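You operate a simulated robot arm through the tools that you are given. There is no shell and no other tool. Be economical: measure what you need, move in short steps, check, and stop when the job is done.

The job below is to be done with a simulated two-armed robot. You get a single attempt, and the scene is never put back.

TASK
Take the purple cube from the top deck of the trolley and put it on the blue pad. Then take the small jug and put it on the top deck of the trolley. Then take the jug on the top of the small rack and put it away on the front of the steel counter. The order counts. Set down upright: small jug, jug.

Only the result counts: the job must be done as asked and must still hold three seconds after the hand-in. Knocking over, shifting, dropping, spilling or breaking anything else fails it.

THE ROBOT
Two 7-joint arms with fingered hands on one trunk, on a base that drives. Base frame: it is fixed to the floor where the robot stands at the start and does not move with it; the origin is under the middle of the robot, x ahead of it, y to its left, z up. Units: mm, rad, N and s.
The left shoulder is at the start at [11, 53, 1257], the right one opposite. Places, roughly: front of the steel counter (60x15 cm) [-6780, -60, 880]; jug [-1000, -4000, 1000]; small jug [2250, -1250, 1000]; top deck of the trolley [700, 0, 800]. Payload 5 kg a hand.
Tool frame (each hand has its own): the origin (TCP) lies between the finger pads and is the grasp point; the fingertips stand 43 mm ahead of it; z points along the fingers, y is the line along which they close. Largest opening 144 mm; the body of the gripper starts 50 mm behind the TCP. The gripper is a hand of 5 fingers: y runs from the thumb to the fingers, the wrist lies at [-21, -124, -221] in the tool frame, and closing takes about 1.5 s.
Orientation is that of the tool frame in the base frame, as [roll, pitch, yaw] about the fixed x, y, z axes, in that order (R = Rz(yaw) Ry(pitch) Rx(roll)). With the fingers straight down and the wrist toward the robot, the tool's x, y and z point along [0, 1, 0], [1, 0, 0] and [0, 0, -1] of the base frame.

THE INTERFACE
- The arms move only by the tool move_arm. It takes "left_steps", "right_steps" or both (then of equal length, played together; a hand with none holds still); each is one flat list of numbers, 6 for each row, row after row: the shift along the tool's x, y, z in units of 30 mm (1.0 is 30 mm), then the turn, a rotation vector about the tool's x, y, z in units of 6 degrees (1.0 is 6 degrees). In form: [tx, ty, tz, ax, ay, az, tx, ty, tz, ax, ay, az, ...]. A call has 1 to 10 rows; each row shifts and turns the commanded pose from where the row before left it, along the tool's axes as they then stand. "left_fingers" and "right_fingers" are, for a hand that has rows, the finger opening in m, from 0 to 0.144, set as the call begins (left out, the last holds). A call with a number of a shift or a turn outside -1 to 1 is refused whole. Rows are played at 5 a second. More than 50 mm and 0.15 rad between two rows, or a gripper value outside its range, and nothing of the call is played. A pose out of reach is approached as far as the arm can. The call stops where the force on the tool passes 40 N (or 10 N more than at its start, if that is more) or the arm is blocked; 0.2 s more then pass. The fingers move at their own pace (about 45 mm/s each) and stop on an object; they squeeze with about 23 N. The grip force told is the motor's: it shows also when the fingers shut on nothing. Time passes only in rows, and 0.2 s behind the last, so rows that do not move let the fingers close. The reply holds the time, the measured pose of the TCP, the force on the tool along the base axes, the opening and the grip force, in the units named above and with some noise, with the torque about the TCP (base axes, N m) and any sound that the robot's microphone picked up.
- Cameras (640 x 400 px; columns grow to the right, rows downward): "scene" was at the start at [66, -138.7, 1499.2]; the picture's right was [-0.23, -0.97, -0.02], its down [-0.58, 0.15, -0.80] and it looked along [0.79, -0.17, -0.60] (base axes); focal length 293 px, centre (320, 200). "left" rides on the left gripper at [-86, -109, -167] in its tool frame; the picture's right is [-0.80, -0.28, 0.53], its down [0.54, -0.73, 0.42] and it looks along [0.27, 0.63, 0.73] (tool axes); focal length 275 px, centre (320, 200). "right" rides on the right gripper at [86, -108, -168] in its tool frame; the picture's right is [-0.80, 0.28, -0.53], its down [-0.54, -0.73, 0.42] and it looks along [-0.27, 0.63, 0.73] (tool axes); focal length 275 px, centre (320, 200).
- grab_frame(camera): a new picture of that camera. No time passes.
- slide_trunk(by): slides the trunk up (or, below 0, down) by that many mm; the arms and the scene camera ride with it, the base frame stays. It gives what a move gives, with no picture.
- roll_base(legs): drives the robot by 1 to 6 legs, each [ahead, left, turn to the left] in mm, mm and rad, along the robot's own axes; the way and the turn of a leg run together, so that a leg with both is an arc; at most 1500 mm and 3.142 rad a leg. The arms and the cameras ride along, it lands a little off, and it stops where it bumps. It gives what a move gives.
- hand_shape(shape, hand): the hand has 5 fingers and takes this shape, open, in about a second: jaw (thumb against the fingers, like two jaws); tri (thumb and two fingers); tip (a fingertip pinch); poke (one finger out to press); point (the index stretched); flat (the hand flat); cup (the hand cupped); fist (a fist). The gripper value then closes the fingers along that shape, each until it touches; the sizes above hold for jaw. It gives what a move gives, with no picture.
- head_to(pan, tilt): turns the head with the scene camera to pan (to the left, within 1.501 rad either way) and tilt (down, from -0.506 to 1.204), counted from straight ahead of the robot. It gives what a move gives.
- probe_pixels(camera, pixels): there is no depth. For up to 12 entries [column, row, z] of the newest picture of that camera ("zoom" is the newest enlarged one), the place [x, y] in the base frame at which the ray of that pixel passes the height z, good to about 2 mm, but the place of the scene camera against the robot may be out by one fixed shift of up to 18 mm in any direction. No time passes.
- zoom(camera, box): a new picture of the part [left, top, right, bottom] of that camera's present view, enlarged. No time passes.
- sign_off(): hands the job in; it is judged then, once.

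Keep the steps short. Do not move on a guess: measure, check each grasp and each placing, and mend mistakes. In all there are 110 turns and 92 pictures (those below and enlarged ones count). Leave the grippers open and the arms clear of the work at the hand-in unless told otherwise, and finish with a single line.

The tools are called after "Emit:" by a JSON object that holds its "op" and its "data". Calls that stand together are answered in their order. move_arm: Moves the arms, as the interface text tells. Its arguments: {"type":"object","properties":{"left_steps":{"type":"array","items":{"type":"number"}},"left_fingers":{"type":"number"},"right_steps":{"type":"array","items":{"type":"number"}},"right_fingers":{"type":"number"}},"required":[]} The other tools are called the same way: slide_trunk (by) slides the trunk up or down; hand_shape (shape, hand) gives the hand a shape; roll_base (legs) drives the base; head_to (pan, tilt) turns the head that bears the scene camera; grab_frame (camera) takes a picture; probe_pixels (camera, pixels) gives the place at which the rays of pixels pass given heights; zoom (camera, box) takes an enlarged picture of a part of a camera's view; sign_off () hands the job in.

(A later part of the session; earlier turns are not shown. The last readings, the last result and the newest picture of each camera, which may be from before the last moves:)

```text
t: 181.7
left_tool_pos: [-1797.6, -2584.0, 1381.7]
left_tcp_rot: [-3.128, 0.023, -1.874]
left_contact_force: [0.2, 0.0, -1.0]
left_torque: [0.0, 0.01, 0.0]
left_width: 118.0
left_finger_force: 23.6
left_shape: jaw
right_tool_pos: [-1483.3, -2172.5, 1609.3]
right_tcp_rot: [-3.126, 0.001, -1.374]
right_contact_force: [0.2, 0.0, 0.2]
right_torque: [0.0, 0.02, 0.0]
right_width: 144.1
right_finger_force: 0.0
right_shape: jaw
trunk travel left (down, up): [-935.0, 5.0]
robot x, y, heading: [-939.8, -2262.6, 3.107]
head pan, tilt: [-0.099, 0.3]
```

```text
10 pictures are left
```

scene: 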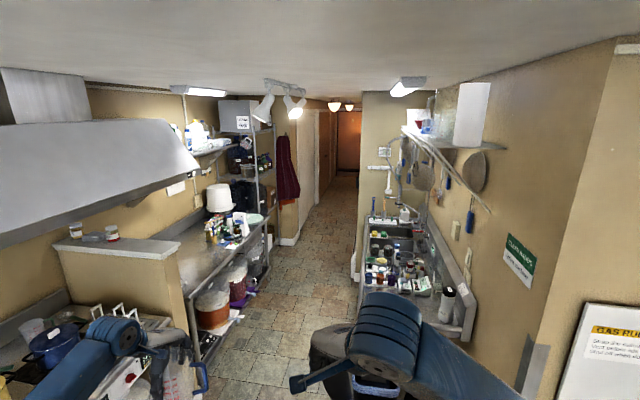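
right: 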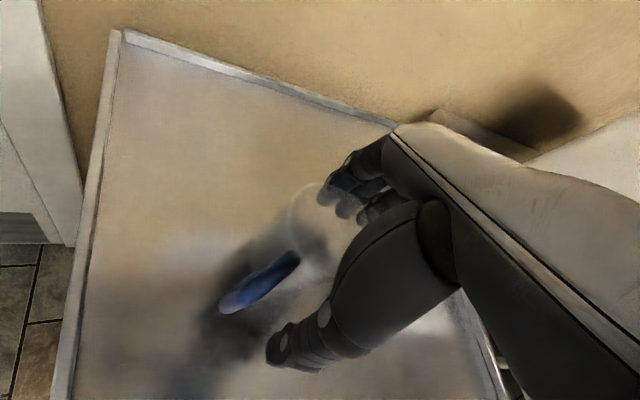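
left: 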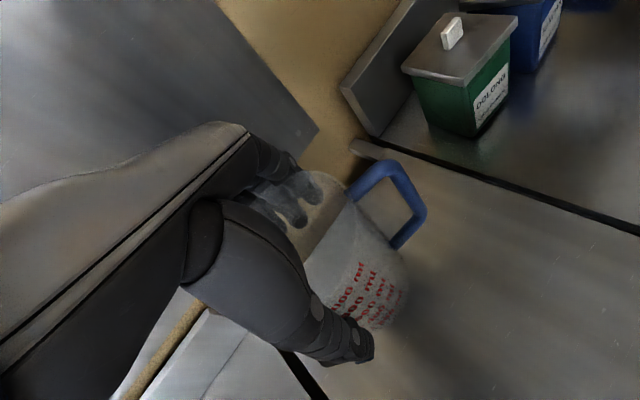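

I look down the corridor toward -x, holding the jug. I'll probe the right-hand steel counter with the sink, to match it to the target (-6780,-60,880).

Emit:
{"op": "zoom", "data": {"camera": "scene", "box": [280, 80, 520, 310]}}

Emit:
{"op": "probe_pixels", "data": {"camera": "scene", "pixels": [[360, 300, 880], [368, 215, 880], [400, 215, 880], [462, 340, 880], [355, 280, 0], [325, 330, 0], [300, 240, 0], [355, 200, 0], [190, 360, 0], [270, 270, 0], [395, 190, 880], [320, 180, 0]]}}

```text
1.74 times, centred on (400, 195) of scene
```

zoom: 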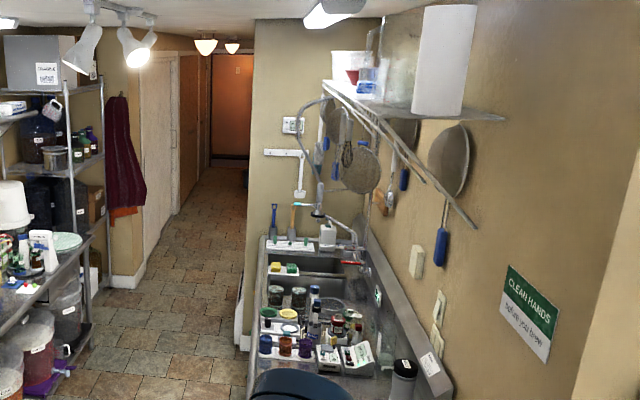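

```text
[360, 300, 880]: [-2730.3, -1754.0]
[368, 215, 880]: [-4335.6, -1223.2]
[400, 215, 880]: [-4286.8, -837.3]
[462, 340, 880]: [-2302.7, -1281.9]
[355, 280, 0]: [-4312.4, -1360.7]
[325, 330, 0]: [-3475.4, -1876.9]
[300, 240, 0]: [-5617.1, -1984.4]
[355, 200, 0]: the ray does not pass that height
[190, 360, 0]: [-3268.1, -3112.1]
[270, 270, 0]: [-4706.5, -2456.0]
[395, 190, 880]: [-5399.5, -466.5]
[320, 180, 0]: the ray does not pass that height
```

The building's axis is turned: the corridor runs along yaw ≈2.82, about 1 m wide, with the target beyond the partition on its right. I'll tuck the jug in and lower the trunk 200. Then I'll align to yaw 2.82, shift to the corridor's middle and drive 4.5 m.

Emit:
{"op": "move_arm", "data": {"left_steps": [-0.86, -0.51, 0, 0, 0, 0, -0.86, -0.51, 0, 0, 0, 0, -0.86, -0.51, 0, 0, 0, 0, -0.86, -0.51, 0, 0, 0, 0, -0.86, -0.51, 0, 0, 0, 0, -0.86, -0.51, 0, 0, 0, 0, -0.86, -0.51, 0, 0, 0, 0, -0.86, -0.51, 0, 0, 0, 0, -0.86, -0.51, 0, 0, 0, 0]}}

Emit:
{"op": "slide_trunk", "data": {"by": -200}}

Emit:
{"op": "roll_base", "data": {"legs": [[0, 0, -0.287], [0, 705, 0], [1500, 0, 0], [1500, 0, 0], [1400, 0, 0]]}}

Emit:
{"op": "head_to", "data": {"pan": -0.6, "tilt": 0.35}}

Emit:
{"op": "grab_frame", "data": {"camera": "scene"}}

```text
t: 183.7
left_tool_pos: [-1593.8, -2401.1, 1390.5]
left_tcp_rot: [-3.128, 0.022, -1.875]
left_contact_force: [1.3, 0.0, -0.8]
left_torque: [0.0, 0.01, 0.03]
left_width: 118.0
left_finger_force: 22.8
left_shape: jaw
right_tool_pos: [-1482.7, -2172.0, 1609.2]
right_tcp_rot: [-3.128, 0.003, -1.375]
right_contact_force: [0.6, 0.8, -0.6]
right_torque: [0.0, -0.01, -0.02]
right_width: 143.8
right_finger_force: 0.1
right_shape: jaw
trunk travel left (down, up): [-935.0, 5.0]
robot x, y, heading: [-945.4, -2260.8, 3.107]
head pan, tilt: [-0.099, 0.3]
```

```text
t: 185.9
left_tool_pos: [-1594.8, -2401.3, 1189.9]
left_tcp_rot: [-3.127, 0.024, -1.875]
left_contact_force: [0.0, -0.1, -1.4]
left_torque: [-0.04, 0.0, 0.02]
left_width: 118.3
left_finger_force: 23.1
left_shape: jaw
right_tool_pos: [-1481.7, -2172.2, 1409.5]
right_tcp_rot: [-3.128, 0.003, -1.374]
right_contact_force: [-0.3, 0.6, -0.4]
right_torque: [-0.01, -0.01, 0.01]
right_width: 144.0
right_finger_force: 0.0
right_shape: jaw
trunk travel left (down, up): [-735.0, 205.0]
robot x, y, heading: [-943.3, -2259.4, 3.106]
head pan, tilt: [-0.099, 0.3]
```

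```text
t: 196.0
left_tool_pos: [-2951.1, -2540.0, 1181.3]
left_tcp_rot: [-3.108, 0.032, -2.117]
left_contact_force: [-0.1, -0.8, -1.0]
left_torque: [0.02, -0.03, 0.02]
left_width: 118.0
left_finger_force: 22.8
left_shape: jaw
right_tool_pos: [-2803.8, -2347.1, 1411.4]
right_tcp_rot: [-3.138, -0.005, -1.608]
right_contact_force: [-0.9, -0.1, -0.1]
right_torque: [-0.05, -0.03, 0.05]
right_width: 143.9
right_finger_force: 0.1
right_shape: jaw
trunk travel left (down, up): [-735.0, 205.0]
robot x, y, heading: [-2314.2, -2569.9, 2.877]
head pan, tilt: [-0.099, 0.3]
stopped in leg 3: the robot was blocked; the commanded pose is now the measured one
```

```text
t: 196.9
left_tool_pos: [-2951.4, -2539.3, 1181.8]
left_tcp_rot: [-3.109, 0.03, -2.118]
left_contact_force: [0.7, 0.0, -0.3]
left_torque: [-0.04, -0.02, -0.02]
left_width: 118.3
left_finger_force: 22.9
left_shape: jaw
right_tool_pos: [-2803.9, -2346.7, 1413.0]
right_tcp_rot: [-3.138, -0.003, -1.609]
right_contact_force: [0.4, -0.6, 0.1]
right_torque: [0.02, 0.04, 0.0]
right_width: 143.5
right_finger_force: 0.1
right_shape: jaw
trunk travel left (down, up): [-735.0, 205.0]
robot x, y, heading: [-2312.2, -2570.2, 2.877]
head pan, tilt: [-0.6, 0.351]
```

```text
8 pictures are left
```

scene: 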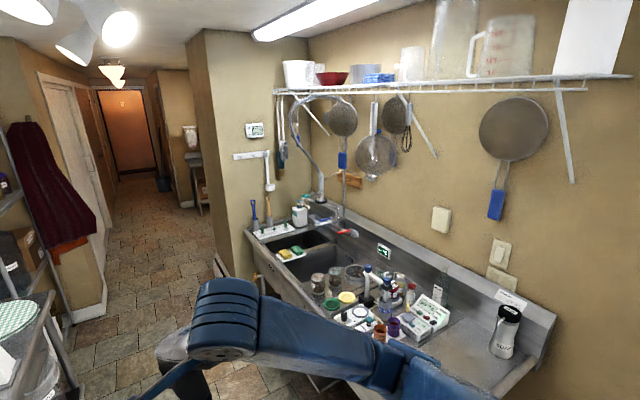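

The robot was blocked, probably on its left side. I'll back off 60 mm and look to the left to see what it touched.

Emit:
{"op": "roll_base", "data": {"legs": [[-60, -60, 0]]}}

Emit:
{"op": "head_to", "data": {"pan": 0.75, "tilt": 0.55}}

Emit:
{"op": "grab_frame", "data": {"camera": "scene"}}

```text
t: 198.0
left_tool_pos: [-2910.2, -2518.3, 1170.1]
left_tcp_rot: [-3.1, 0.043, -2.111]
left_contact_force: [-2.0, -1.6, -1.9]
left_torque: [0.1, -0.17, -0.03]
left_width: 117.9
left_finger_force: 22.8
left_shape: jaw
right_tool_pos: [-2763.5, -2325.2, 1405.6]
right_tcp_rot: [-3.118, 0.008, -1.607]
right_contact_force: [-3.5, -1.1, -0.8]
right_torque: [0.11, -0.24, 0.02]
right_width: 143.9
right_finger_force: 0.0
right_shape: jaw
trunk travel left (down, up): [-735.0, 205.0]
robot x, y, heading: [-2247.3, -2532.2, 2.881]
head pan, tilt: [-0.6, 0.351]
```

```text
t: 199.5
left_tool_pos: [-2902.9, -2513.1, 1175.9]
left_tcp_rot: [-3.106, 0.037, -2.111]
left_contact_force: [0.1, 0.0, -0.6]
left_torque: [-0.01, 0.03, -0.01]
left_width: 117.7
left_finger_force: 22.6
left_shape: jaw
right_tool_pos: [-2753.2, -2318.8, 1409.6]
right_tcp_rot: [-3.125, 0.003, -1.605]
right_contact_force: [0.4, -0.2, 0.7]
right_torque: [0.03, -0.02, -0.01]
right_width: 143.7
right_finger_force: 0.0
right_shape: jaw
trunk travel left (down, up): [-735.0, 205.0]
robot x, y, heading: [-2246.2, -2531.8, 2.877]
head pan, tilt: [0.75, 0.55]
```

```text
7 pictures are left
```

scene: 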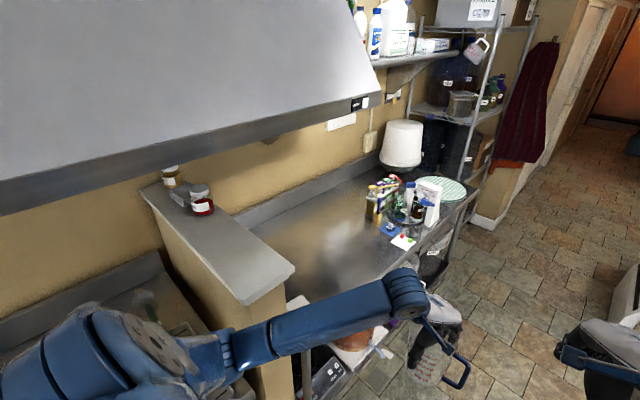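

The left elbow touched the end of the fixed half-wall, and nothing loose was involved. I'll align to the corridor and pass it further to the right. Then I'll move left a little before the partition and go on past it.

Emit:
{"op": "roll_base", "data": {"legs": [[0, 0, -0.057], [0, -65, 0], [900, 0, 0], [0, 150, 0], [1450, 0, 0], [700, 0, 0]]}}

Emit:
{"op": "head_to", "data": {"pan": -0.5, "tilt": 0.5}}

Emit:
{"op": "grab_frame", "data": {"camera": "scene"}}

```text
t: 212.1
left_tool_pos: [-5049.4, -1817.1, 1176.9]
left_tcp_rot: [-3.112, 0.048, -2.193]
left_contact_force: [0.8, 0.0, -0.1]
left_torque: [-0.03, 0.12, 0.03]
left_width: 117.9
left_finger_force: 22.9
left_shape: jaw
right_tool_pos: [-4886.8, -1649.7, 1415.6]
right_tcp_rot: [-3.13, 0.004, -1.668]
right_contact_force: [0.9, -0.8, 0.7]
right_torque: [0.07, 0.1, -0.02]
right_width: 144.2
right_finger_force: 0.1
right_shape: jaw
trunk travel left (down, up): [-735.0, 205.0]
robot x, y, heading: [-4401.6, -1877.7, 2.796]
head pan, tilt: [0.75, 0.55]
stopped in leg 5: the robot was blocked; the commanded pose is now the measured one
```

```text
t: 213.5
left_tool_pos: [-5052.8, -1816.2, 1175.4]
left_tcp_rot: [-3.111, 0.052, -2.197]
left_contact_force: [-0.7, 0.8, -1.5]
left_torque: [0.0, 0.04, -0.03]
left_width: 118.2
left_finger_force: 23.2
left_shape: jaw
right_tool_pos: [-4888.4, -1648.3, 1412.2]
right_tcp_rot: [-3.123, 0.007, -1.677]
right_contact_force: [0.3, -0.5, 0.6]
right_torque: [0.0, -0.01, 0.0]
right_width: 144.0
right_finger_force: 0.0
right_shape: jaw
trunk travel left (down, up): [-735.0, 205.0]
robot x, y, heading: [-4394.1, -1874.7, 2.793]
head pan, tilt: [-0.499, 0.499]
```

```text
6 pictures are left
```

scene: 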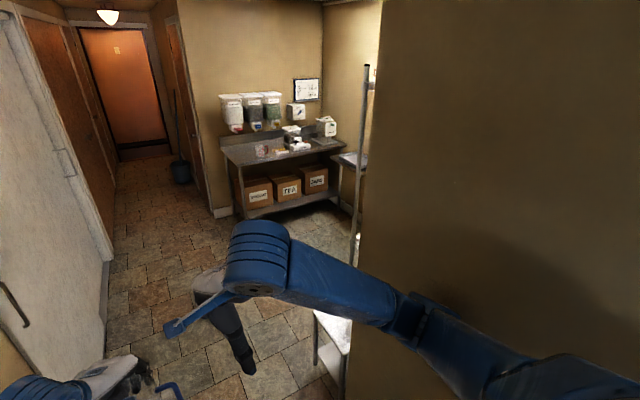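

I see the steel counter ahead on the right, at (270,150), with dispensers. The left elbow again seems to touch the left side. I'll back off right, stretch the left arm forward 200 mm to tuck its elbow, and then advance.

Emit:
{"op": "roll_base", "data": {"legs": [[-80, -70, 0]]}}

Emit:
{"op": "move_arm", "data": {"left_steps": [0.285, 0.91, 0, 0, 0, 0, 0.285, 0.91, 0, 0, 0, 0, 0.285, 0.91, 0, 0, 0, 0, 0.285, 0.91, 0, 0, 0, 0, 0.285, 0.91, 0, 0, 0, 0, 0.285, 0.91, 0, 0, 0, 0, 0.285, 0.91, 0, 0, 0, 0]}}

Emit:
{"op": "roll_base", "data": {"legs": [[700, 0, 0]]}}

```text
t: 214.4
left_tool_pos: [-5030.9, -1829.5, 1177.2]
left_tcp_rot: [-3.112, 0.048, -2.158]
left_contact_force: [1.4, -0.1, -0.6]
left_torque: [0.02, 0.07, -0.01]
left_width: 117.9
left_finger_force: 22.9
left_shape: jaw
right_tool_pos: [-4872.4, -1659.2, 1412.8]
right_tcp_rot: [-3.128, -0.003, -1.632]
right_contact_force: [1.1, -0.8, 1.3]
right_torque: [0.07, 0.07, -0.02]
right_width: 143.9
right_finger_force: 0.1
right_shape: jaw
trunk travel left (down, up): [-735.0, 205.0]
robot x, y, heading: [-4376.5, -1864.4, 2.829]
head pan, tilt: [-0.499, 0.499]
stopped in leg 1: the robot was blocked; the commanded pose is now the measured one
```

```text
t: 216.0
left_tool_pos: [-5226.0, -1769.5, 1164.7]
left_tcp_rot: [-3.111, 0.052, -2.161]
left_contact_force: [0.4, 0.0, -1.6]
left_torque: [0.01, -0.03, 0.0]
left_width: 118.1
left_finger_force: 23.0
left_shape: jaw
right_tool_pos: [-4876.6, -1659.2, 1409.7]
right_tcp_rot: [-3.12, 0.0, -1.638]
right_contact_force: [-0.3, 0.0, -0.2]
right_torque: [-0.02, 0.03, 0.02]
right_width: 143.7
right_finger_force: 0.1
right_shape: jaw
trunk travel left (down, up): [-735.0, 205.0]
robot x, y, heading: [-4374.1, -1863.2, 2.829]
head pan, tilt: [-0.499, 0.499]
```

```text
t: 216.9
left_tool_pos: [-5233.7, -1765.0, 1169.3]
left_tcp_rot: [-3.113, 0.046, -2.161]
left_contact_force: [0.6, -0.3, -0.2]
left_torque: [0.0, 0.03, 0.0]
left_width: 118.1
left_finger_force: 23.3
left_shape: jaw
right_tool_pos: [-4881.8, -1656.9, 1409.2]
right_tcp_rot: [-3.119, -0.014, -1.633]
right_contact_force: [-0.2, -0.7, 1.2]
right_torque: [0.02, 0.01, 0.01]
right_width: 144.0
right_finger_force: 0.0
right_shape: jaw
trunk travel left (down, up): [-735.0, 205.0]
robot x, y, heading: [-4389.9, -1863.2, 2.83]
head pan, tilt: [-0.499, 0.499]
stopped in leg 1: the robot was blocked; the commanded pose is now the measured one
```

It was also blocked toward the right, so it is the right elbow against the partition. I'll shift left and back a little, stretch the right arm forward to tuck its elbow, then advance.

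Emit:
{"op": "roll_base", "data": {"legs": [[-60, 80, 0]]}}

Emit:
{"op": "move_arm", "data": {"right_steps": [-0.25, 0.95, 0, 0, 0, 0, -0.25, 0.95, 0, 0, 0, 0, -0.25, 0.95, 0, 0, 0, 0, -0.25, 0.95, 0, 0, 0, 0, -0.25, 0.95, 0, 0, 0, 0, -0.25, 0.95, 0, 0, 0, 0, -0.25, 0.95, 0, 0, 0, 0, -0.25, 0.95, 0, 0, 0, 0]}}

Emit:
{"op": "roll_base", "data": {"legs": [[800, 0, 0]]}}

```text
t: 218.1
left_tool_pos: [-5203.9, -1829.5, 1163.8]
left_tcp_rot: [-3.097, 0.032, -2.165]
left_contact_force: [0.6, 3.1, -1.6]
left_torque: [-0.21, -0.02, -0.04]
left_width: 117.9
left_finger_force: 22.7
left_shape: jaw
right_tool_pos: [-4852.4, -1717.1, 1402.8]
right_tcp_rot: [-3.114, -0.028, -1.641]
right_contact_force: [-0.4, 3.4, -0.2]
right_torque: [-0.25, -0.06, 0.01]
right_width: 144.2
right_finger_force: 0.0
right_shape: jaw
trunk travel left (down, up): [-735.0, 205.0]
robot x, y, heading: [-4358.2, -1950.4, 2.821]
head pan, tilt: [-0.499, 0.499]
```

```text
t: 219.9
left_tool_pos: [-5202.5, -1839.0, 1166.7]
left_tcp_rot: [-3.105, 0.038, -2.164]
left_contact_force: [-0.1, -0.3, -0.5]
left_torque: [0.02, 0.02, 0.02]
left_width: 118.0
left_finger_force: 23.6
left_shape: jaw
right_tool_pos: [-5075.5, -1655.1, 1398.7]
right_tcp_rot: [-3.115, -0.02, -1.641]
right_contact_force: [-0.2, -0.3, 0.1]
right_torque: [-0.02, -0.01, 0.03]
right_width: 143.9
right_finger_force: 0.0
right_shape: jaw
trunk travel left (down, up): [-735.0, 205.0]
robot x, y, heading: [-4353.7, -1952.3, 2.822]
head pan, tilt: [-0.499, 0.499]
```

```text
t: 222.6
left_tool_pos: [-5588.8, -1714.4, 1166.2]
left_tcp_rot: [-3.094, 0.029, -2.146]
left_contact_force: [0.1, -0.2, -1.8]
left_torque: [0.0, 0.0, 0.0]
left_width: 117.8
left_finger_force: 23.0
left_shape: jaw
right_tool_pos: [-5473.3, -1523.7, 1412.8]
right_tcp_rot: [-3.134, -0.026, -1.622]
right_contact_force: [-0.3, 0.1, -0.2]
right_torque: [-0.01, -0.01, 0.0]
right_width: 144.0
right_finger_force: 0.1
right_shape: jaw
trunk travel left (down, up): [-735.0, 205.0]
robot x, y, heading: [-4772.7, -1810.6, 2.848]
head pan, tilt: [-0.499, 0.499]
stopped in leg 1: the robot was blocked; the commanded pose is now the measured one
```

Now the left side is held (the heading swung left), so it is the hall's left wall. I'll back off slightly and shift right 90, correct the heading, then advance.

Emit:
{"op": "roll_base", "data": {"legs": [[-40, -90, 0], [0, 0, -0.03], [500, 0, 0]]}}

Emit:
{"op": "head_to", "data": {"pan": -0.5, "tilt": 0.55}}

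```text
t: 226.7
left_tool_pos: [-6015.2, -1446.4, 1150.5]
left_tcp_rot: [-3.082, 0.046, -2.187]
left_contact_force: [0.1, 0.1, -1.1]
left_torque: [-0.05, 0.03, 0.0]
left_width: 118.0
left_finger_force: 23.1
left_shape: jaw
right_tool_pos: [-5894.7, -1261.0, 1402.1]
right_tcp_rot: [-3.116, -0.02, -1.665]
right_contact_force: [1.1, 0.1, -0.2]
right_torque: [0.03, 0.04, -0.01]
right_width: 144.0
right_finger_force: 0.1
right_shape: jaw
trunk travel left (down, up): [-735.0, 205.0]
robot x, y, heading: [-5185.6, -1577.2, 2.802]
head pan, tilt: [-0.499, 0.499]
```

```text
t: 227.3
left_tool_pos: [-6015.3, -1445.7, 1149.7]
left_tcp_rot: [-3.081, 0.048, -2.188]
left_contact_force: [0.6, -0.6, -0.7]
left_torque: [0.0, 0.0, 0.01]
left_width: 118.1
left_finger_force: 23.4
left_shape: jaw
right_tool_pos: [-5895.8, -1261.0, 1400.2]
right_tcp_rot: [-3.116, -0.019, -1.667]
right_contact_force: [0.6, 0.3, 0.9]
right_torque: [0.0, 0.01, -0.02]
right_width: 143.9
right_finger_force: 0.1
right_shape: jaw
trunk travel left (down, up): [-735.0, 205.0]
robot x, y, heading: [-5184.3, -1570.4, 2.802]
head pan, tilt: [-0.499, 0.55]
```

I'm past the partition at (-5185,-1572). I'll take a look at the counter ahead.

Emit:
{"op": "grab_frame", "data": {"camera": "scene"}}

Emit:
{"op": "probe_pixels", "data": {"camera": "scene", "pixels": [[320, 200, 880], [320, 200, 0]]}}

```text
5 pictures are left
```

scene: 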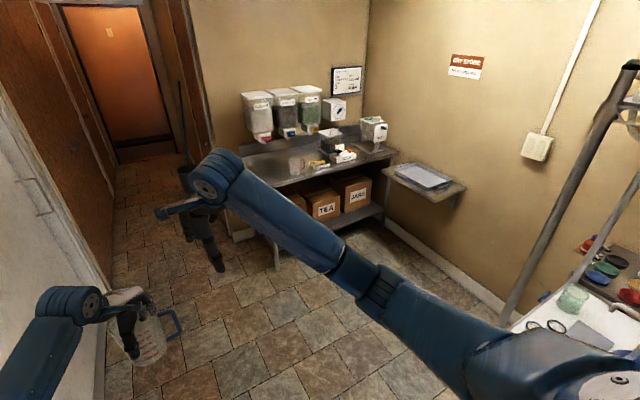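

```text
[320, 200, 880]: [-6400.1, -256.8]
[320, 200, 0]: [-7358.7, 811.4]
```

Now I'll probe the counter's front edge, its legs, and the items on it.

Emit:
{"op": "probe_pixels", "data": {"camera": "scene", "pixels": [[262, 186, 880], [300, 178, 880], [345, 167, 880], [397, 152, 880], [243, 155, 880], [300, 170, 880], [320, 165, 880], [345, 158, 880], [278, 268, 0], [460, 188, 780], [385, 175, 780], [440, 210, 780]]}}

Emit:
{"op": "zoom", "data": {"camera": "scene", "box": [220, 80, 480, 280]}}

```text
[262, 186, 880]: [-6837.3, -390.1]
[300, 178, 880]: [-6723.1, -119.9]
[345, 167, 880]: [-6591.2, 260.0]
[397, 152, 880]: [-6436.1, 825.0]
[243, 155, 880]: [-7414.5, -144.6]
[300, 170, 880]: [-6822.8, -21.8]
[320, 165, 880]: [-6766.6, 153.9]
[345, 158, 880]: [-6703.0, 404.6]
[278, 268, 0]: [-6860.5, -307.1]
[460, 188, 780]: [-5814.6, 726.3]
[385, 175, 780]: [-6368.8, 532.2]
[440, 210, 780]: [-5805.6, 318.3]
```

```text
2.00 times, centred on (350, 180) of scene
```

zoom: 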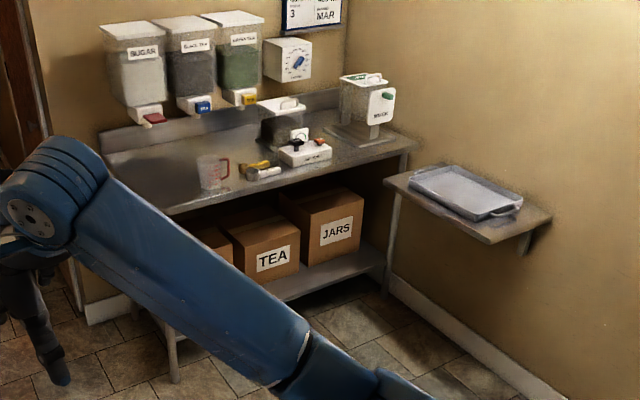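

The counter's front-left part is free, but a red-handled measuring jug stands at about (-6790,-95). I'll set the jug at (-6846,-251) and arrive turned right so its handle points frontward. First I'll level the hand (about 3° tilt), raise the trunk 100, then drive to (-6294,-884) at heading 2.1.

Emit:
{"op": "move_arm", "data": {"left_steps": [0, 0, 0, -0.21, 0.115, 0, 0, 0, 0, -0.21, 0.115, 0, 0, 0, 0, 0, 0, 0]}}

Emit:
{"op": "slide_trunk", "data": {"by": 100}}

Emit:
{"op": "roll_base", "data": {"legs": [[1275, -277, 0], [0, 0, -0.7]]}}

```text
t: 228.1
left_tool_pos: [-6014.9, -1445.2, 1148.7]
left_tcp_rot: [-3.124, 0.023, -2.188]
left_contact_force: [0.7, 0.0, -0.8]
left_torque: [0.0, 0.04, -0.01]
left_width: 117.9
left_finger_force: 23.1
left_shape: jaw
right_tool_pos: [-5898.1, -1260.0, 1399.9]
right_tcp_rot: [-3.117, -0.018, -1.666]
right_contact_force: [0.2, 0.2, -0.1]
right_torque: [-0.01, -0.02, 0.01]
right_width: 143.9
right_finger_force: 0.1
right_shape: jaw
trunk travel left (down, up): [-735.0, 205.0]
robot x, y, heading: [-5186.0, -1572.2, 2.801]
head pan, tilt: [-0.499, 0.55]
```

```text
t: 229.4
left_tool_pos: [-6014.0, -1445.0, 1248.2]
left_tcp_rot: [-3.125, 0.025, -2.19]
left_contact_force: [-0.1, -0.3, -1.3]
left_torque: [-0.01, 0.01, -0.02]
left_width: 117.8
left_finger_force: 22.9
left_shape: jaw
right_tool_pos: [-5896.9, -1260.7, 1498.7]
right_tcp_rot: [-3.116, -0.019, -1.667]
right_contact_force: [-0.3, -0.2, 0.4]
right_torque: [-0.02, 0.0, 0.02]
right_width: 143.7
right_finger_force: 0.0
right_shape: jaw
trunk travel left (down, up): [-835.0, 105.0]
robot x, y, heading: [-5185.9, -1575.1, 2.8]
head pan, tilt: [-0.499, 0.55]
```

```text
t: 237.7
left_tool_pos: [-6870.3, -296.9, 1248.3]
left_tcp_rot: [-3.124, 0.023, -2.848]
left_contact_force: [-0.4, -9.0, 0.5]
left_torque: [-0.93, 0.1, 0.2]
left_width: 118.2
left_finger_force: 23.3
left_shape: jaw
right_tool_pos: [-6661.2, -223.8, 1500.3]
right_tcp_rot: [-3.118, -0.016, -2.323]
right_contact_force: [-0.1, 0.1, 0.7]
right_torque: [0.0, -0.02, 0.05]
right_width: 143.9
right_finger_force: 0.1
right_shape: jaw
trunk travel left (down, up): [-835.0, 105.0]
robot x, y, heading: [-6289.2, -907.3, 2.137]
head pan, tilt: [-0.499, 0.55]
```

There's a -9 N reading on the left hand; I'll check with the left camera whether something is touched and what lies below.

Emit:
{"op": "head_to", "data": {"pan": 0.1, "tilt": 0.75}}

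Emit:
{"op": "grab_frame", "data": {"camera": "scene"}}

```text
t: 238.7
left_tool_pos: [-6869.2, -296.0, 1249.3]
left_tcp_rot: [-3.121, 0.024, -2.846]
left_contact_force: [-1.8, -5.5, -0.1]
left_torque: [-0.76, 0.18, 0.18]
left_width: 118.4
left_finger_force: 23.5
left_shape: jaw
right_tool_pos: [-6661.9, -224.1, 1499.4]
right_tcp_rot: [-3.118, -0.019, -2.323]
right_contact_force: [-0.8, -0.1, -0.8]
right_torque: [0.01, 0.03, -0.03]
right_width: 144.0
right_finger_force: 0.1
right_shape: jaw
trunk travel left (down, up): [-835.0, 105.0]
robot x, y, heading: [-6289.1, -907.2, 2.145]
head pan, tilt: [0.099, 0.75]
```

```text
3 pictures are left
```

scene: 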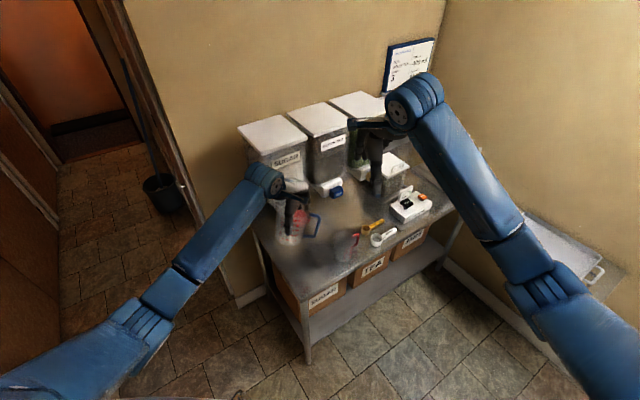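

The jug hangs in front of the SUGAR dispenser, and the far fingers lightly touch it. I'll pull away from it and settle at about (-6831,-288), clear of the dispenser and of the red-handled jug.

Emit:
{"op": "move_arm", "data": {"left_steps": [0, -0.5, 0, 0, 0, 0, -0.65, 0, 0, 0, 0, 0, -0.65, 0, 0, 0, 0, 0, 0, 0.4, 0, 0, 0, 0, 0, 0, 0, 0, 0, 0]}}

Emit:
{"op": "slide_trunk", "data": {"by": -170}}

```text
t: 239.9
left_tool_pos: [-6830.5, -287.7, 1247.8]
left_tcp_rot: [-3.122, 0.021, -2.849]
left_contact_force: [-1.0, 0.2, -1.0]
left_torque: [0.03, 0.01, -0.02]
left_width: 119.0
left_finger_force: 22.7
left_shape: jaw
right_tool_pos: [-6661.5, -223.3, 1500.7]
right_tcp_rot: [-3.116, -0.018, -2.324]
right_contact_force: [0.2, 1.0, 0.7]
right_torque: [0.03, -0.01, 0.02]
right_width: 143.9
right_finger_force: 0.0
right_shape: jaw
trunk travel left (down, up): [-835.0, 105.0]
robot x, y, heading: [-6288.8, -903.2, 2.146]
head pan, tilt: [0.099, 0.75]
```

```text
t: 241.2
left_tool_pos: [-6826.9, -283.7, 1137.4]
left_tcp_rot: [3.139, 0.021, -2.856]
left_contact_force: [7.2, -4.0, 9.8]
left_torque: [0.53, 0.83, -0.1]
left_width: 119.1
left_finger_force: 22.6
left_shape: jaw
right_tool_pos: [-6657.0, -224.4, 1379.3]
right_tcp_rot: [-3.121, -0.02, -2.325]
right_contact_force: [0.6, -0.6, 0.5]
right_torque: [0.02, -0.01, 0.02]
right_width: 143.9
right_finger_force: 0.1
right_shape: jaw
trunk travel left (down, up): [-712.0, 228.0]
robot x, y, heading: [-6290.7, -904.7, 2.142]
head pan, tilt: [0.099, 0.75]
stopped: the force on the tool passed its limit at 48 N (the readings are from after the stop); the commanded pose is now the measured one
```

There was contact from below at TCP 1137. I'll raise 25 mm and look with the left camera at what is under the fingers or jug.

Emit:
{"op": "slide_trunk", "data": {"by": 25}}

Emit:
{"op": "grab_frame", "data": {"camera": "left"}}

```text
t: 242.0
left_tool_pos: [-6827.5, -283.4, 1158.7]
left_tcp_rot: [-3.138, 0.022, -2.851]
left_contact_force: [11.5, -3.0, -1.6]
left_torque: [-0.11, -0.48, -0.46]
left_width: 119.1
left_finger_force: 22.5
left_shape: jaw
right_tool_pos: [-6658.3, -222.1, 1402.1]
right_tcp_rot: [-3.117, -0.02, -2.326]
right_contact_force: [0.7, 0.1, -0.3]
right_torque: [0.04, 0.02, 0.02]
right_width: 143.9
right_finger_force: 0.1
right_shape: jaw
trunk travel left (down, up): [-737.0, 203.0]
robot x, y, heading: [-6293.0, -907.3, 2.143]
head pan, tilt: [0.099, 0.75]
```

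```text
2 pictures are left
```

left: 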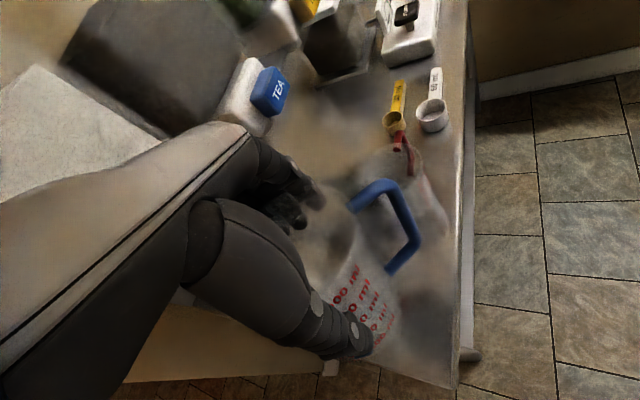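

The hand's outer side touches the SUGAR tap. I'll probe where the counter's front edge, its corner and the red-handled jug are relative to the spot below my jug.

Emit:
{"op": "probe_pixels", "data": {"camera": "left", "pixels": [[457, 300, 885], [452, 386, 885], [463, 180, 885], [408, 300, 885], [425, 245, 885], [445, 215, 885], [370, 180, 1000], [350, 372, 885], [400, 160, 960], [360, 265, 885]]}}

```text
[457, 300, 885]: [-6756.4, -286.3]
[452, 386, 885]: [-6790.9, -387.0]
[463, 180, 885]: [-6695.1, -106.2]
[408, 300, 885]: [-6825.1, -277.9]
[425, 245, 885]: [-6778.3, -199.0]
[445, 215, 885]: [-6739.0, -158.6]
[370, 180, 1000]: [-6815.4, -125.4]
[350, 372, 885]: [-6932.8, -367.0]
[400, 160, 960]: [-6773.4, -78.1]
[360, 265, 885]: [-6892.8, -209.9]
```

The front edge is at u=6322 and my jug's foot is 67 mm inside it, with a 35 mm gap to the red-handled jug. I'll move 18 mm away from the tap, toward the front, and read the force.

Emit:
{"op": "move_arm", "data": {"left_steps": [-0.3, 0, 0, 0, 0, 0, -0.3, 0, 0, 0.13, 0, 0, 0, 0, 0, 0, 0, 0]}}

Emit:
{"op": "move_arm", "data": {"left_steps": [0, 0, 0.4, 0, 0, 0, 0, 0, 0.4, 0, 0, 0, 0, 0, 0.4, 0, 0, 0, 0, 0, 0, 0, 0, 0]}}

```text
t: 242.8
left_tool_pos: [-6814.3, -278.0, 1160.2]
left_tcp_rot: [-3.126, 0.023, -2.85]
left_contact_force: [0.6, -0.3, 0.1]
left_torque: [0.08, 0.1, 0.0]
left_width: 119.2
left_finger_force: 23.1
left_shape: jaw
right_tool_pos: [-6661.8, -222.7, 1400.3]
right_tcp_rot: [-3.115, -0.018, -2.326]
right_contact_force: [0.1, 0.4, 0.6]
right_torque: [0.0, 0.04, 0.01]
right_width: 143.7
right_finger_force: 0.1
right_shape: jaw
trunk travel left (down, up): [-737.0, 203.0]
robot x, y, heading: [-6289.6, -901.4, 2.142]
head pan, tilt: [0.099, 0.75]
```

```text
t: 243.8
left_tool_pos: [-6810.3, -278.9, 1128.8]
left_tcp_rot: [-3.133, 0.021, -2.852]
left_contact_force: [6.2, -6.4, 24.9]
left_torque: [1.11, 1.88, 0.3]
left_width: 119.3
left_finger_force: 23.6
left_shape: jaw
right_tool_pos: [-6658.6, -224.9, 1403.4]
right_tcp_rot: [-3.118, -0.02, -2.326]
right_contact_force: [0.4, -0.3, 0.1]
right_torque: [0.01, 0.03, -0.02]
right_width: 144.2
right_finger_force: 0.0
right_shape: jaw
trunk travel left (down, up): [-737.0, 203.0]
robot x, y, heading: [-6292.3, -906.3, 2.143]
head pan, tilt: [0.099, 0.75]
```

Contact again: the torque says the outermost far finger sits on the SUGAR tap. I'll lift off and use the last left picture to locate the neighbouring tap, for spacing and reach.

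Emit:
{"op": "move_arm", "data": {"left_steps": [0, 0, -0.6, 0, 0, 0, 0, 0, -0.6, 0, 0, 0, 0, 0, 0, 0, 0, 0]}}

Emit:
{"op": "probe_pixels", "data": {"camera": "left", "pixels": [[285, 100, 1090], [268, 92, 1100], [250, 135, 1070], [235, 60, 1100], [165, 135, 1100], [165, 135, 1150], [190, 120, 1100], [245, 20, 1100]]}}

```text
t: 244.6
left_tool_pos: [-6813.5, -278.8, 1157.3]
left_tcp_rot: [-3.126, 0.023, -2.849]
left_contact_force: [0.1, -0.2, -0.5]
left_torque: [0.1, 0.11, 0.0]
left_width: 119.3
left_finger_force: 22.8
left_shape: jaw
right_tool_pos: [-6660.3, -223.3, 1400.8]
right_tcp_rot: [-3.115, -0.019, -2.322]
right_contact_force: [0.6, 0.4, 0.3]
right_torque: [-0.03, 0.0, -0.02]
right_width: 143.7
right_finger_force: 0.1
right_shape: jaw
trunk travel left (down, up): [-737.0, 203.0]
robot x, y, heading: [-6291.1, -905.5, 2.143]
head pan, tilt: [0.099, 0.75]
```

```text
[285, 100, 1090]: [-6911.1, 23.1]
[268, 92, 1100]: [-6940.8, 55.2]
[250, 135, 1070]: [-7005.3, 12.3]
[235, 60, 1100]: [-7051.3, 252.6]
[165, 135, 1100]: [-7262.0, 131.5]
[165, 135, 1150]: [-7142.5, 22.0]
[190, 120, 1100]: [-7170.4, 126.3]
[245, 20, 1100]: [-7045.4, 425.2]
```

The tap is at about r≈-2385 and reaches u≈6465. I'll shift the jug 30 mm left and 8 mm forward, so the outer finger passes left of the tap, and descend again gently.

Emit:
{"op": "move_arm", "data": {"left_steps": [0.18, -0.49, 0, 0, 0, 0, 0.18, -0.49, 0, 0, 0, 0, 0, 0, 0.4, 0, 0, 0, 0, 0, 0.4, 0, 0, 0, 0, 0, 0.3, 0, 0, 0, 0, 0, 0, 0, 0, 0]}}

```text
t: 246.0
left_tool_pos: [-6813.2, -310.0, 1125.7]
left_tcp_rot: [-3.124, 0.023, -2.851]
left_contact_force: [3.7, -2.1, -0.4]
left_torque: [0.06, 0.07, 0.04]
left_width: 119.2
left_finger_force: 23.1
left_shape: jaw
right_tool_pos: [-6660.0, -222.7, 1400.8]
right_tcp_rot: [-3.117, -0.019, -2.324]
right_contact_force: [-0.2, 0.2, 0.6]
right_torque: [-0.01, -0.02, 0.0]
right_width: 143.8
right_finger_force: 0.0
right_shape: jaw
trunk travel left (down, up): [-737.0, 203.0]
robot x, y, heading: [-6289.8, -905.2, 2.141]
head pan, tilt: [0.099, 0.75]
```

It's past the tap with only a light side touch (4 N). I'll ease 4 mm further away and continue down.

Emit:
{"op": "move_arm", "data": {"left_steps": [0, -0.13, 0, 0, 0, 0, 0, 0, 0.4, 0, 0, 0, 0, 0, 0.4, 0, 0, 0, 0, 0, 0.4, 0, 0, 0, 0, 0, 0, 0, 0, 0]}}

```text
t: 247.2
left_tool_pos: [-6813.2, -314.2, 1089.5]
left_tcp_rot: [-3.126, 0.023, -2.852]
left_contact_force: [0.4, 0.6, -0.3]
left_torque: [0.0, -0.02, 0.0]
left_width: 119.0
left_finger_force: 23.3
left_shape: jaw
right_tool_pos: [-6660.8, -222.1, 1401.1]
right_tcp_rot: [-3.115, -0.021, -2.326]
right_contact_force: [0.0, -0.9, 0.8]
right_torque: [-0.04, -0.04, 0.0]
right_width: 143.5
right_finger_force: 0.1
right_shape: jaw
trunk travel left (down, up): [-737.0, 203.0]
robot x, y, heading: [-6291.4, -902.9, 2.142]
head pan, tilt: [0.099, 0.75]
```

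It's free, so I'll go down 48 mm more and then check the foot's position on the counter with a picture.

Emit:
{"op": "move_arm", "data": {"left_steps": [0, 0, 0.4, 0, 0, 0, 0, 0, 0.4, 0, 0, 0, 0, 0, 0.4, 0, 0, 0, 0, 0, 0.4, 0, 0, 0, 0, 0, 0, 0, 0, 0]}}

Emit:
{"op": "grab_frame", "data": {"camera": "left"}}

```text
t: 248.4
left_tool_pos: [-6811.0, -313.9, 1041.3]
left_tcp_rot: [-3.123, 0.021, -2.851]
left_contact_force: [-0.2, 0.2, -1.2]
left_torque: [0.02, 0.03, -0.02]
left_width: 119.2
left_finger_force: 23.1
left_shape: jaw
right_tool_pos: [-6661.7, -222.6, 1401.5]
right_tcp_rot: [-3.117, -0.019, -2.324]
right_contact_force: [-0.7, 0.5, 0.6]
right_torque: [0.01, 0.05, -0.01]
right_width: 144.1
right_finger_force: 0.0
right_shape: jaw
trunk travel left (down, up): [-737.0, 203.0]
robot x, y, heading: [-6293.1, -907.2, 2.141]
head pan, tilt: [0.099, 0.75]
```

```text
1 pictures are left
```

left: 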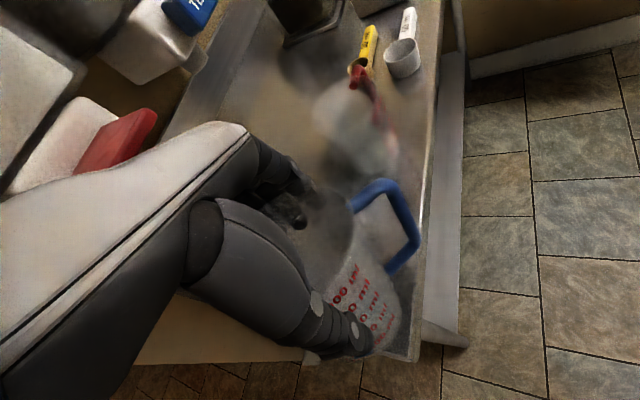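

Emit:
{"op": "probe_pixels", "data": {"camera": "left", "pixels": [[421, 300, 885], [412, 362, 885], [432, 180, 885], [310, 362, 885], [402, 300, 905], [378, 352, 905], [395, 325, 905], [398, 160, 885], [375, 185, 885]]}}

```text
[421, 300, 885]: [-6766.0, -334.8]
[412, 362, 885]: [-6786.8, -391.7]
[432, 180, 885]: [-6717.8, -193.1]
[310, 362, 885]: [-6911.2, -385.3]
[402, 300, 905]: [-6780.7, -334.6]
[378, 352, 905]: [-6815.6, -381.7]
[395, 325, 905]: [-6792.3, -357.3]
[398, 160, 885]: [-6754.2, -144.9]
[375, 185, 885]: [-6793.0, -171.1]
```

The picture suggests the jug tilted several degrees in the grip during the bump, with its foot close to the counter's left end. I'll shift 24 mm to the right (+r) in small steps, past the tap, watching the force.

Emit:
{"op": "move_arm", "data": {"left_steps": [-0.154, 0.218, 0, 0, 0, 0, -0.154, 0.218, 0, 0, 0, 0, 0, 0, 0, 0, 0, 0]}}

Emit:
{"op": "move_arm", "data": {"left_steps": [-0.154, 0.218, 0, 0, 0, 0, 0, 0, 0, 0, 0, 0]}}

```text
t: 249.2
left_tool_pos: [-6805.9, -299.3, 1041.2]
left_tcp_rot: [-3.126, 0.023, -2.852]
left_contact_force: [-0.2, 0.2, -1.0]
left_torque: [0.0, 0.0, 0.02]
left_width: 119.0
left_finger_force: 23.1
left_shape: jaw
right_tool_pos: [-6662.0, -222.6, 1401.0]
right_tcp_rot: [-3.116, -0.019, -2.324]
right_contact_force: [0.9, -0.4, 0.4]
right_torque: [0.01, 0.01, -0.02]
right_width: 144.0
right_finger_force: 0.1
right_shape: jaw
trunk travel left (down, up): [-737.0, 203.0]
robot x, y, heading: [-6291.3, -903.2, 2.14]
head pan, tilt: [0.099, 0.75]
```

```text
t: 249.8
left_tool_pos: [-6803.7, -290.1, 1040.9]
left_tcp_rot: [-3.126, 0.022, -2.852]
left_contact_force: [0.7, 0.0, -2.0]
left_torque: [0.01, 0.01, 0.01]
left_width: 119.4
left_finger_force: 23.1
left_shape: jaw
right_tool_pos: [-6661.1, -222.5, 1400.9]
right_tcp_rot: [-3.115, -0.019, -2.326]
right_contact_force: [-0.2, -0.3, 0.2]
right_torque: [-0.02, 0.02, -0.03]
right_width: 143.9
right_finger_force: 0.1
right_shape: jaw
trunk travel left (down, up): [-737.0, 203.0]
robot x, y, heading: [-6296.1, -906.1, 2.144]
head pan, tilt: [0.099, 0.75]
```

No contact. One more 12 mm to the right, then I lower in small steps until the foot touches.

Emit:
{"op": "move_arm", "data": {"left_steps": [-0.11, 0.163, 0, 0, 0, 0, -0.11, 0.163, 0, 0, 0, 0, 0, 0, 0.2, 0, 0, 0, 0, 0, 0.2, 0, 0, 0, 0, 0, 0, 0, 0, 0]}}

Emit:
{"op": "move_arm", "data": {"left_steps": [0, 0, 0.1, 0, 0, 0, 0, 0, 0.1, 0, 0, 0, 0, 0, 0, 0, 0, 0]}}

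Emit:
{"op": "move_arm", "data": {"left_steps": [0, 0, 0.1, 0, 0, 0, 0, 0, 0.1, 0, 0, 0, 0, 0, 0, 0, 0, 0]}}

```text
t: 251.0
left_tool_pos: [-6799.3, -279.6, 1030.2]
left_tcp_rot: [-3.123, 0.022, -2.853]
left_contact_force: [-0.6, -0.9, -1.2]
left_torque: [0.05, -0.01, -0.02]
left_width: 119.3
left_finger_force: 23.0
left_shape: jaw
right_tool_pos: [-6661.3, -222.5, 1399.7]
right_tcp_rot: [-3.116, -0.018, -2.325]
right_contact_force: [0.5, -0.1, -0.1]
right_torque: [0.03, 0.01, -0.01]
right_width: 143.9
right_finger_force: 0.1
right_shape: jaw
trunk travel left (down, up): [-737.0, 203.0]
robot x, y, heading: [-6291.0, -906.7, 2.141]
head pan, tilt: [0.099, 0.75]
```

```text
t: 251.8
left_tool_pos: [-6798.6, -280.1, 1023.0]
left_tcp_rot: [-3.125, 0.023, -2.852]
left_contact_force: [0.0, -0.5, -1.3]
left_torque: [0.0, 0.01, 0.01]
left_width: 119.2
left_finger_force: 23.2
left_shape: jaw
right_tool_pos: [-6661.6, -222.3, 1401.9]
right_tcp_rot: [-3.116, -0.02, -2.325]
right_contact_force: [0.2, 0.2, -1.2]
right_torque: [0.04, 0.01, -0.03]
right_width: 143.9
right_finger_force: 0.1
right_shape: jaw
trunk travel left (down, up): [-737.0, 203.0]
robot x, y, heading: [-6290.3, -905.9, 2.141]
head pan, tilt: [0.099, 0.75]
```

```text
t: 252.6
left_tool_pos: [-6798.5, -280.9, 1017.8]
left_tcp_rot: [-3.126, 0.024, -2.853]
left_contact_force: [0.3, 0.0, -1.6]
left_torque: [0.0, -0.03, 0.02]
left_width: 119.2
left_finger_force: 23.2
left_shape: jaw
right_tool_pos: [-6661.3, -222.3, 1400.8]
right_tcp_rot: [-3.116, -0.02, -2.323]
right_contact_force: [-1.1, 0.3, 0.2]
right_torque: [0.02, 0.04, -0.01]
right_width: 143.9
right_finger_force: 0.0
right_shape: jaw
trunk travel left (down, up): [-737.0, 203.0]
robot x, y, heading: [-6292.2, -906.3, 2.146]
head pan, tilt: [0.099, 0.75]
```

Emit:
{"op": "move_arm", "data": {"left_steps": [0, 0, 0.1, 0, 0, 0, 0, 0, 0.1, 0, 0, 0, 0, 0, 0, 0, 0, 0]}}

Emit:
{"op": "move_arm", "data": {"left_steps": [0, 0, 0.1, 0, 0, 0, 0, 0, 0.1, 0, 0, 0, 0, 0, 0, 0, 0, 0]}}

Emit:
{"op": "move_arm", "data": {"left_steps": [0, 0, 0.1, 0, 0, 0, 0, 0, 0, 0, 0, 0]}}

```text
t: 253.4
left_tool_pos: [-6799.4, -280.3, 1012.3]
left_tcp_rot: [-3.125, 0.024, -2.851]
left_contact_force: [-0.4, 0.3, -1.2]
left_torque: [0.02, -0.04, 0.0]
left_width: 119.1
left_finger_force: 23.4
left_shape: jaw
right_tool_pos: [-6661.5, -222.7, 1400.7]
right_tcp_rot: [-3.113, -0.018, -2.326]
right_contact_force: [-0.7, 0.3, -0.1]
right_torque: [-0.01, -0.05, 0.01]
right_width: 144.1
right_finger_force: 0.0
right_shape: jaw
trunk travel left (down, up): [-737.0, 203.0]
robot x, y, heading: [-6291.3, -904.3, 2.146]
head pan, tilt: [0.099, 0.75]
```

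```text
t: 254.2
left_tool_pos: [-6796.9, -280.5, 1007.4]
left_tcp_rot: [-3.125, 0.023, -2.851]
left_contact_force: [-0.1, -0.4, 1.4]
left_torque: [0.05, 0.0, 0.02]
left_width: 119.1
left_finger_force: 22.5
left_shape: jaw
right_tool_pos: [-6661.4, -222.6, 1401.9]
right_tcp_rot: [-3.116, -0.019, -2.326]
right_contact_force: [0.0, 0.1, 0.4]
right_torque: [-0.01, 0.01, 0.01]
right_width: 144.0
right_finger_force: 0.0
right_shape: jaw
trunk travel left (down, up): [-737.0, 203.0]
robot x, y, heading: [-6290.8, -905.4, 2.145]
head pan, tilt: [0.099, 0.75]
```

```text
t: 254.8
left_tool_pos: [-6796.1, -280.0, 1006.6]
left_tcp_rot: [-3.13, 0.024, -2.851]
left_contact_force: [1.0, -3.3, 18.8]
left_torque: [-0.18, 0.04, 0.01]
left_width: 118.9
left_finger_force: 22.9
left_shape: jaw
right_tool_pos: [-6660.9, -224.1, 1402.4]
right_tcp_rot: [-3.117, -0.02, -2.323]
right_contact_force: [0.1, 0.9, 0.1]
right_torque: [-0.06, -0.02, -0.04]
right_width: 143.9
right_finger_force: 0.1
right_shape: jaw
trunk travel left (down, up): [-737.0, 203.0]
robot x, y, heading: [-6289.5, -905.3, 2.139]
head pan, tilt: [0.099, 0.75]
```

The foot touched down flat: 19 N, with the force nearly centred under the hand. I'd like about 10 mm more distance from the front edge, so I'll lift 3 mm, shift 10 mm inward watching the force, and set it down again.

Emit:
{"op": "move_arm", "data": {"left_steps": [0, 0, -0.25, 0, 0, 0, 0.135, 0.095, 0, 0, 0, 0, 0.135, 0.095, 0, 0, 0, 0, 0, 0, 0, 0, 0, 0]}}

Emit:
{"op": "move_arm", "data": {"left_steps": [0, 0, 0.13, 0, 0, 0, 0, 0, 0.1, 0, 0, 0, 0, 0, 0, 0, 0, 0]}}

```text
t: 255.8
left_tool_pos: [-6806.7, -276.4, 1009.0]
left_tcp_rot: [-3.125, 0.023, -2.852]
left_contact_force: [0.4, 0.3, -0.8]
left_torque: [-0.03, -0.01, -0.01]
left_width: 119.2
left_finger_force: 23.1
left_shape: jaw
right_tool_pos: [-6661.2, -221.1, 1401.8]
right_tcp_rot: [-3.114, -0.02, -2.325]
right_contact_force: [0.1, -0.6, 1.1]
right_torque: [0.04, 0.0, -0.01]
right_width: 143.9
right_finger_force: 0.1
right_shape: jaw
trunk travel left (down, up): [-737.0, 203.0]
robot x, y, heading: [-6289.5, -907.6, 2.141]
head pan, tilt: [0.099, 0.75]
```

```text
t: 256.6
left_tool_pos: [-6807.5, -277.5, 1006.3]
left_tcp_rot: [-3.129, 0.023, -2.852]
left_contact_force: [0.7, -2.6, 16.4]
left_torque: [-0.06, 0.07, -0.02]
left_width: 118.9
left_finger_force: 22.2
left_shape: jaw
right_tool_pos: [-6659.5, -224.8, 1402.1]
right_tcp_rot: [-3.116, -0.018, -2.324]
right_contact_force: [-0.8, -0.3, 0.2]
right_torque: [-0.01, -0.03, -0.03]
right_width: 143.5
right_finger_force: 0.0
right_shape: jaw
trunk travel left (down, up): [-737.0, 203.0]
robot x, y, heading: [-6288.9, -905.7, 2.145]
head pan, tilt: [0.099, 0.75]
```

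It's set down again, centred (16 N). I'll ease up 2 mm and open only to 134 mm, because the tap is near the fingers.

Emit:
{"op": "move_arm", "data": {"left_steps": [0, 0, -0.08, 0, 0, 0, 0, 0, 0, 0, 0, 0]}}

Emit:
{"op": "move_arm", "data": {"left_steps": [0, 0, 0, 0, 0, 0, 0, 0, 0, 0, 0, 0, 0, 0, 0, 0, 0, 0, 0, 0, 0, 0, 0, 0], "left_fingers": 0.134}}

```text
t: 257.2
left_tool_pos: [-6807.3, -277.0, 1006.1]
left_tcp_rot: [-3.126, 0.024, -2.851]
left_contact_force: [-0.7, 0.3, 8.4]
left_torque: [0.31, 0.12, 0.0]
left_width: 119.2
left_finger_force: 23.0
left_shape: jaw
right_tool_pos: [-6660.7, -223.7, 1400.6]
right_tcp_rot: [-3.118, -0.02, -2.323]
right_contact_force: [-0.3, 0.3, -1.1]
right_torque: [0.0, -0.01, -0.01]
right_width: 144.1
right_finger_force: 0.1
right_shape: jaw
trunk travel left (down, up): [-737.0, 203.0]
robot x, y, heading: [-6291.7, -901.8, 2.144]
head pan, tilt: [0.099, 0.75]
```

```text
t: 258.2
left_tool_pos: [-6806.9, -278.0, 1005.3]
left_tcp_rot: [-3.125, 0.022, -2.853]
left_contact_force: [-0.1, -0.2, 0.4]
left_torque: [0.02, -0.02, -0.01]
left_width: 133.7
left_finger_force: 0.0
left_shape: jaw
right_tool_pos: [-6661.6, -221.8, 1400.7]
right_tcp_rot: [-3.117, -0.019, -2.327]
right_contact_force: [-0.7, 0.7, -0.3]
right_torque: [-0.02, 0.06, 0.01]
right_width: 143.9
right_finger_force: 0.1
right_shape: jaw
trunk travel left (down, up): [-737.0, 203.0]
robot x, y, heading: [-6291.5, -907.3, 2.141]
head pan, tilt: [0.099, 0.75]
```

It's released, with no forces. I'll lift slowly in small rows, watching for any drag.

Emit:
{"op": "move_arm", "data": {"left_steps": [0, 0, -0.3, 0, 0, 0, 0, 0, -0.3, 0, 0, 0, 0, 0, -0.3, 0, 0, 0, 0, 0, 0, 0, 0, 0]}}

Emit:
{"op": "move_arm", "data": {"left_steps": [0, 0, -0.4, 0, 0, 0, 0, 0, -0.4, 0, 0, 0, 0, 0, -0.4, 0, 0, 0, 0, 0, 0, 0, 0, 0]}}

```text
t: 259.2
left_tool_pos: [-6808.2, -278.0, 1032.2]
left_tcp_rot: [-3.126, 0.023, -2.851]
left_contact_force: [0.2, -0.2, 0.8]
left_torque: [0.03, 0.01, 0.0]
left_width: 133.9
left_finger_force: 0.1
left_shape: jaw
right_tool_pos: [-6661.7, -222.1, 1401.6]
right_tcp_rot: [-3.114, -0.019, -2.323]
right_contact_force: [-0.2, 0.7, -0.5]
right_torque: [-0.03, 0.0, -0.04]
right_width: 144.0
right_finger_force: 0.1
right_shape: jaw
trunk travel left (down, up): [-737.0, 203.0]
robot x, y, heading: [-6291.4, -903.2, 2.141]
head pan, tilt: [0.099, 0.75]
```

```text
t: 260.2
left_tool_pos: [-6802.9, -276.5, 1068.6]
left_tcp_rot: [-3.122, 0.022, -2.854]
left_contact_force: [29.4, -6.7, -12.0]
left_torque: [0.37, 1.08, 0.12]
left_width: 133.8
left_finger_force: 0.1
left_shape: jaw
right_tool_pos: [-6657.5, -222.0, 1400.8]
right_tcp_rot: [-3.118, -0.021, -2.325]
right_contact_force: [-0.2, -0.2, 0.4]
right_torque: [0.02, 0.02, -0.04]
right_width: 144.0
right_finger_force: 0.0
right_shape: jaw
trunk travel left (down, up): [-737.0, 203.0]
robot x, y, heading: [-6292.7, -903.8, 2.139]
head pan, tilt: [0.099, 0.75]
```

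The tap presses on the hand's outer side (29 N). I'll slide the hand 20 mm away from it, since the jug passes freely between thumb and fingers in that direction, and then go on up.

Emit:
{"op": "move_arm", "data": {"left_steps": [-0.35, 0, 0.1, 0, 0, 0, -0.35, 0, 0, 0, 0, 0, 0, 0, 0, 0, 0, 0]}}

Emit:
{"op": "move_arm", "data": {"left_steps": [0, 0, -0.4, 0, 0, 0, 0, 0, -0.4, 0, 0, 0, 0, 0, 0, 0, 0, 0]}}

```text
t: 261.0
left_tool_pos: [-6789.4, -271.2, 1066.9]
left_tcp_rot: [-3.127, 0.021, -2.851]
left_contact_force: [0.2, 0.3, 0.1]
left_torque: [-0.02, 0.04, 0.05]
left_width: 133.8
left_finger_force: 0.1
left_shape: jaw
right_tool_pos: [-6660.1, -221.9, 1401.1]
right_tcp_rot: [-3.117, -0.02, -2.324]
right_contact_force: [0.0, -0.6, -0.2]
right_torque: [0.03, -0.02, 0.0]
right_width: 143.7
right_finger_force: 0.1
right_shape: jaw
trunk travel left (down, up): [-737.0, 203.0]
robot x, y, heading: [-6292.2, -904.6, 2.141]
head pan, tilt: [0.099, 0.75]
```

```text
t: 261.8
left_tool_pos: [-6789.3, -269.2, 1090.1]
left_tcp_rot: [-3.127, 0.023, -2.852]
left_contact_force: [0.5, -0.4, 0.1]
left_torque: [0.0, 0.04, -0.04]
left_width: 134.1
left_finger_force: 0.2
left_shape: jaw
right_tool_pos: [-6661.3, -222.8, 1401.3]
right_tcp_rot: [-3.116, -0.019, -2.327]
right_contact_force: [0.1, -0.1, 0.4]
right_torque: [0.01, 0.01, -0.01]
right_width: 143.9
right_finger_force: 0.0
right_shape: jaw
trunk travel left (down, up): [-737.0, 203.0]
robot x, y, heading: [-6289.4, -903.7, 2.144]
head pan, tilt: [0.099, 0.75]
```

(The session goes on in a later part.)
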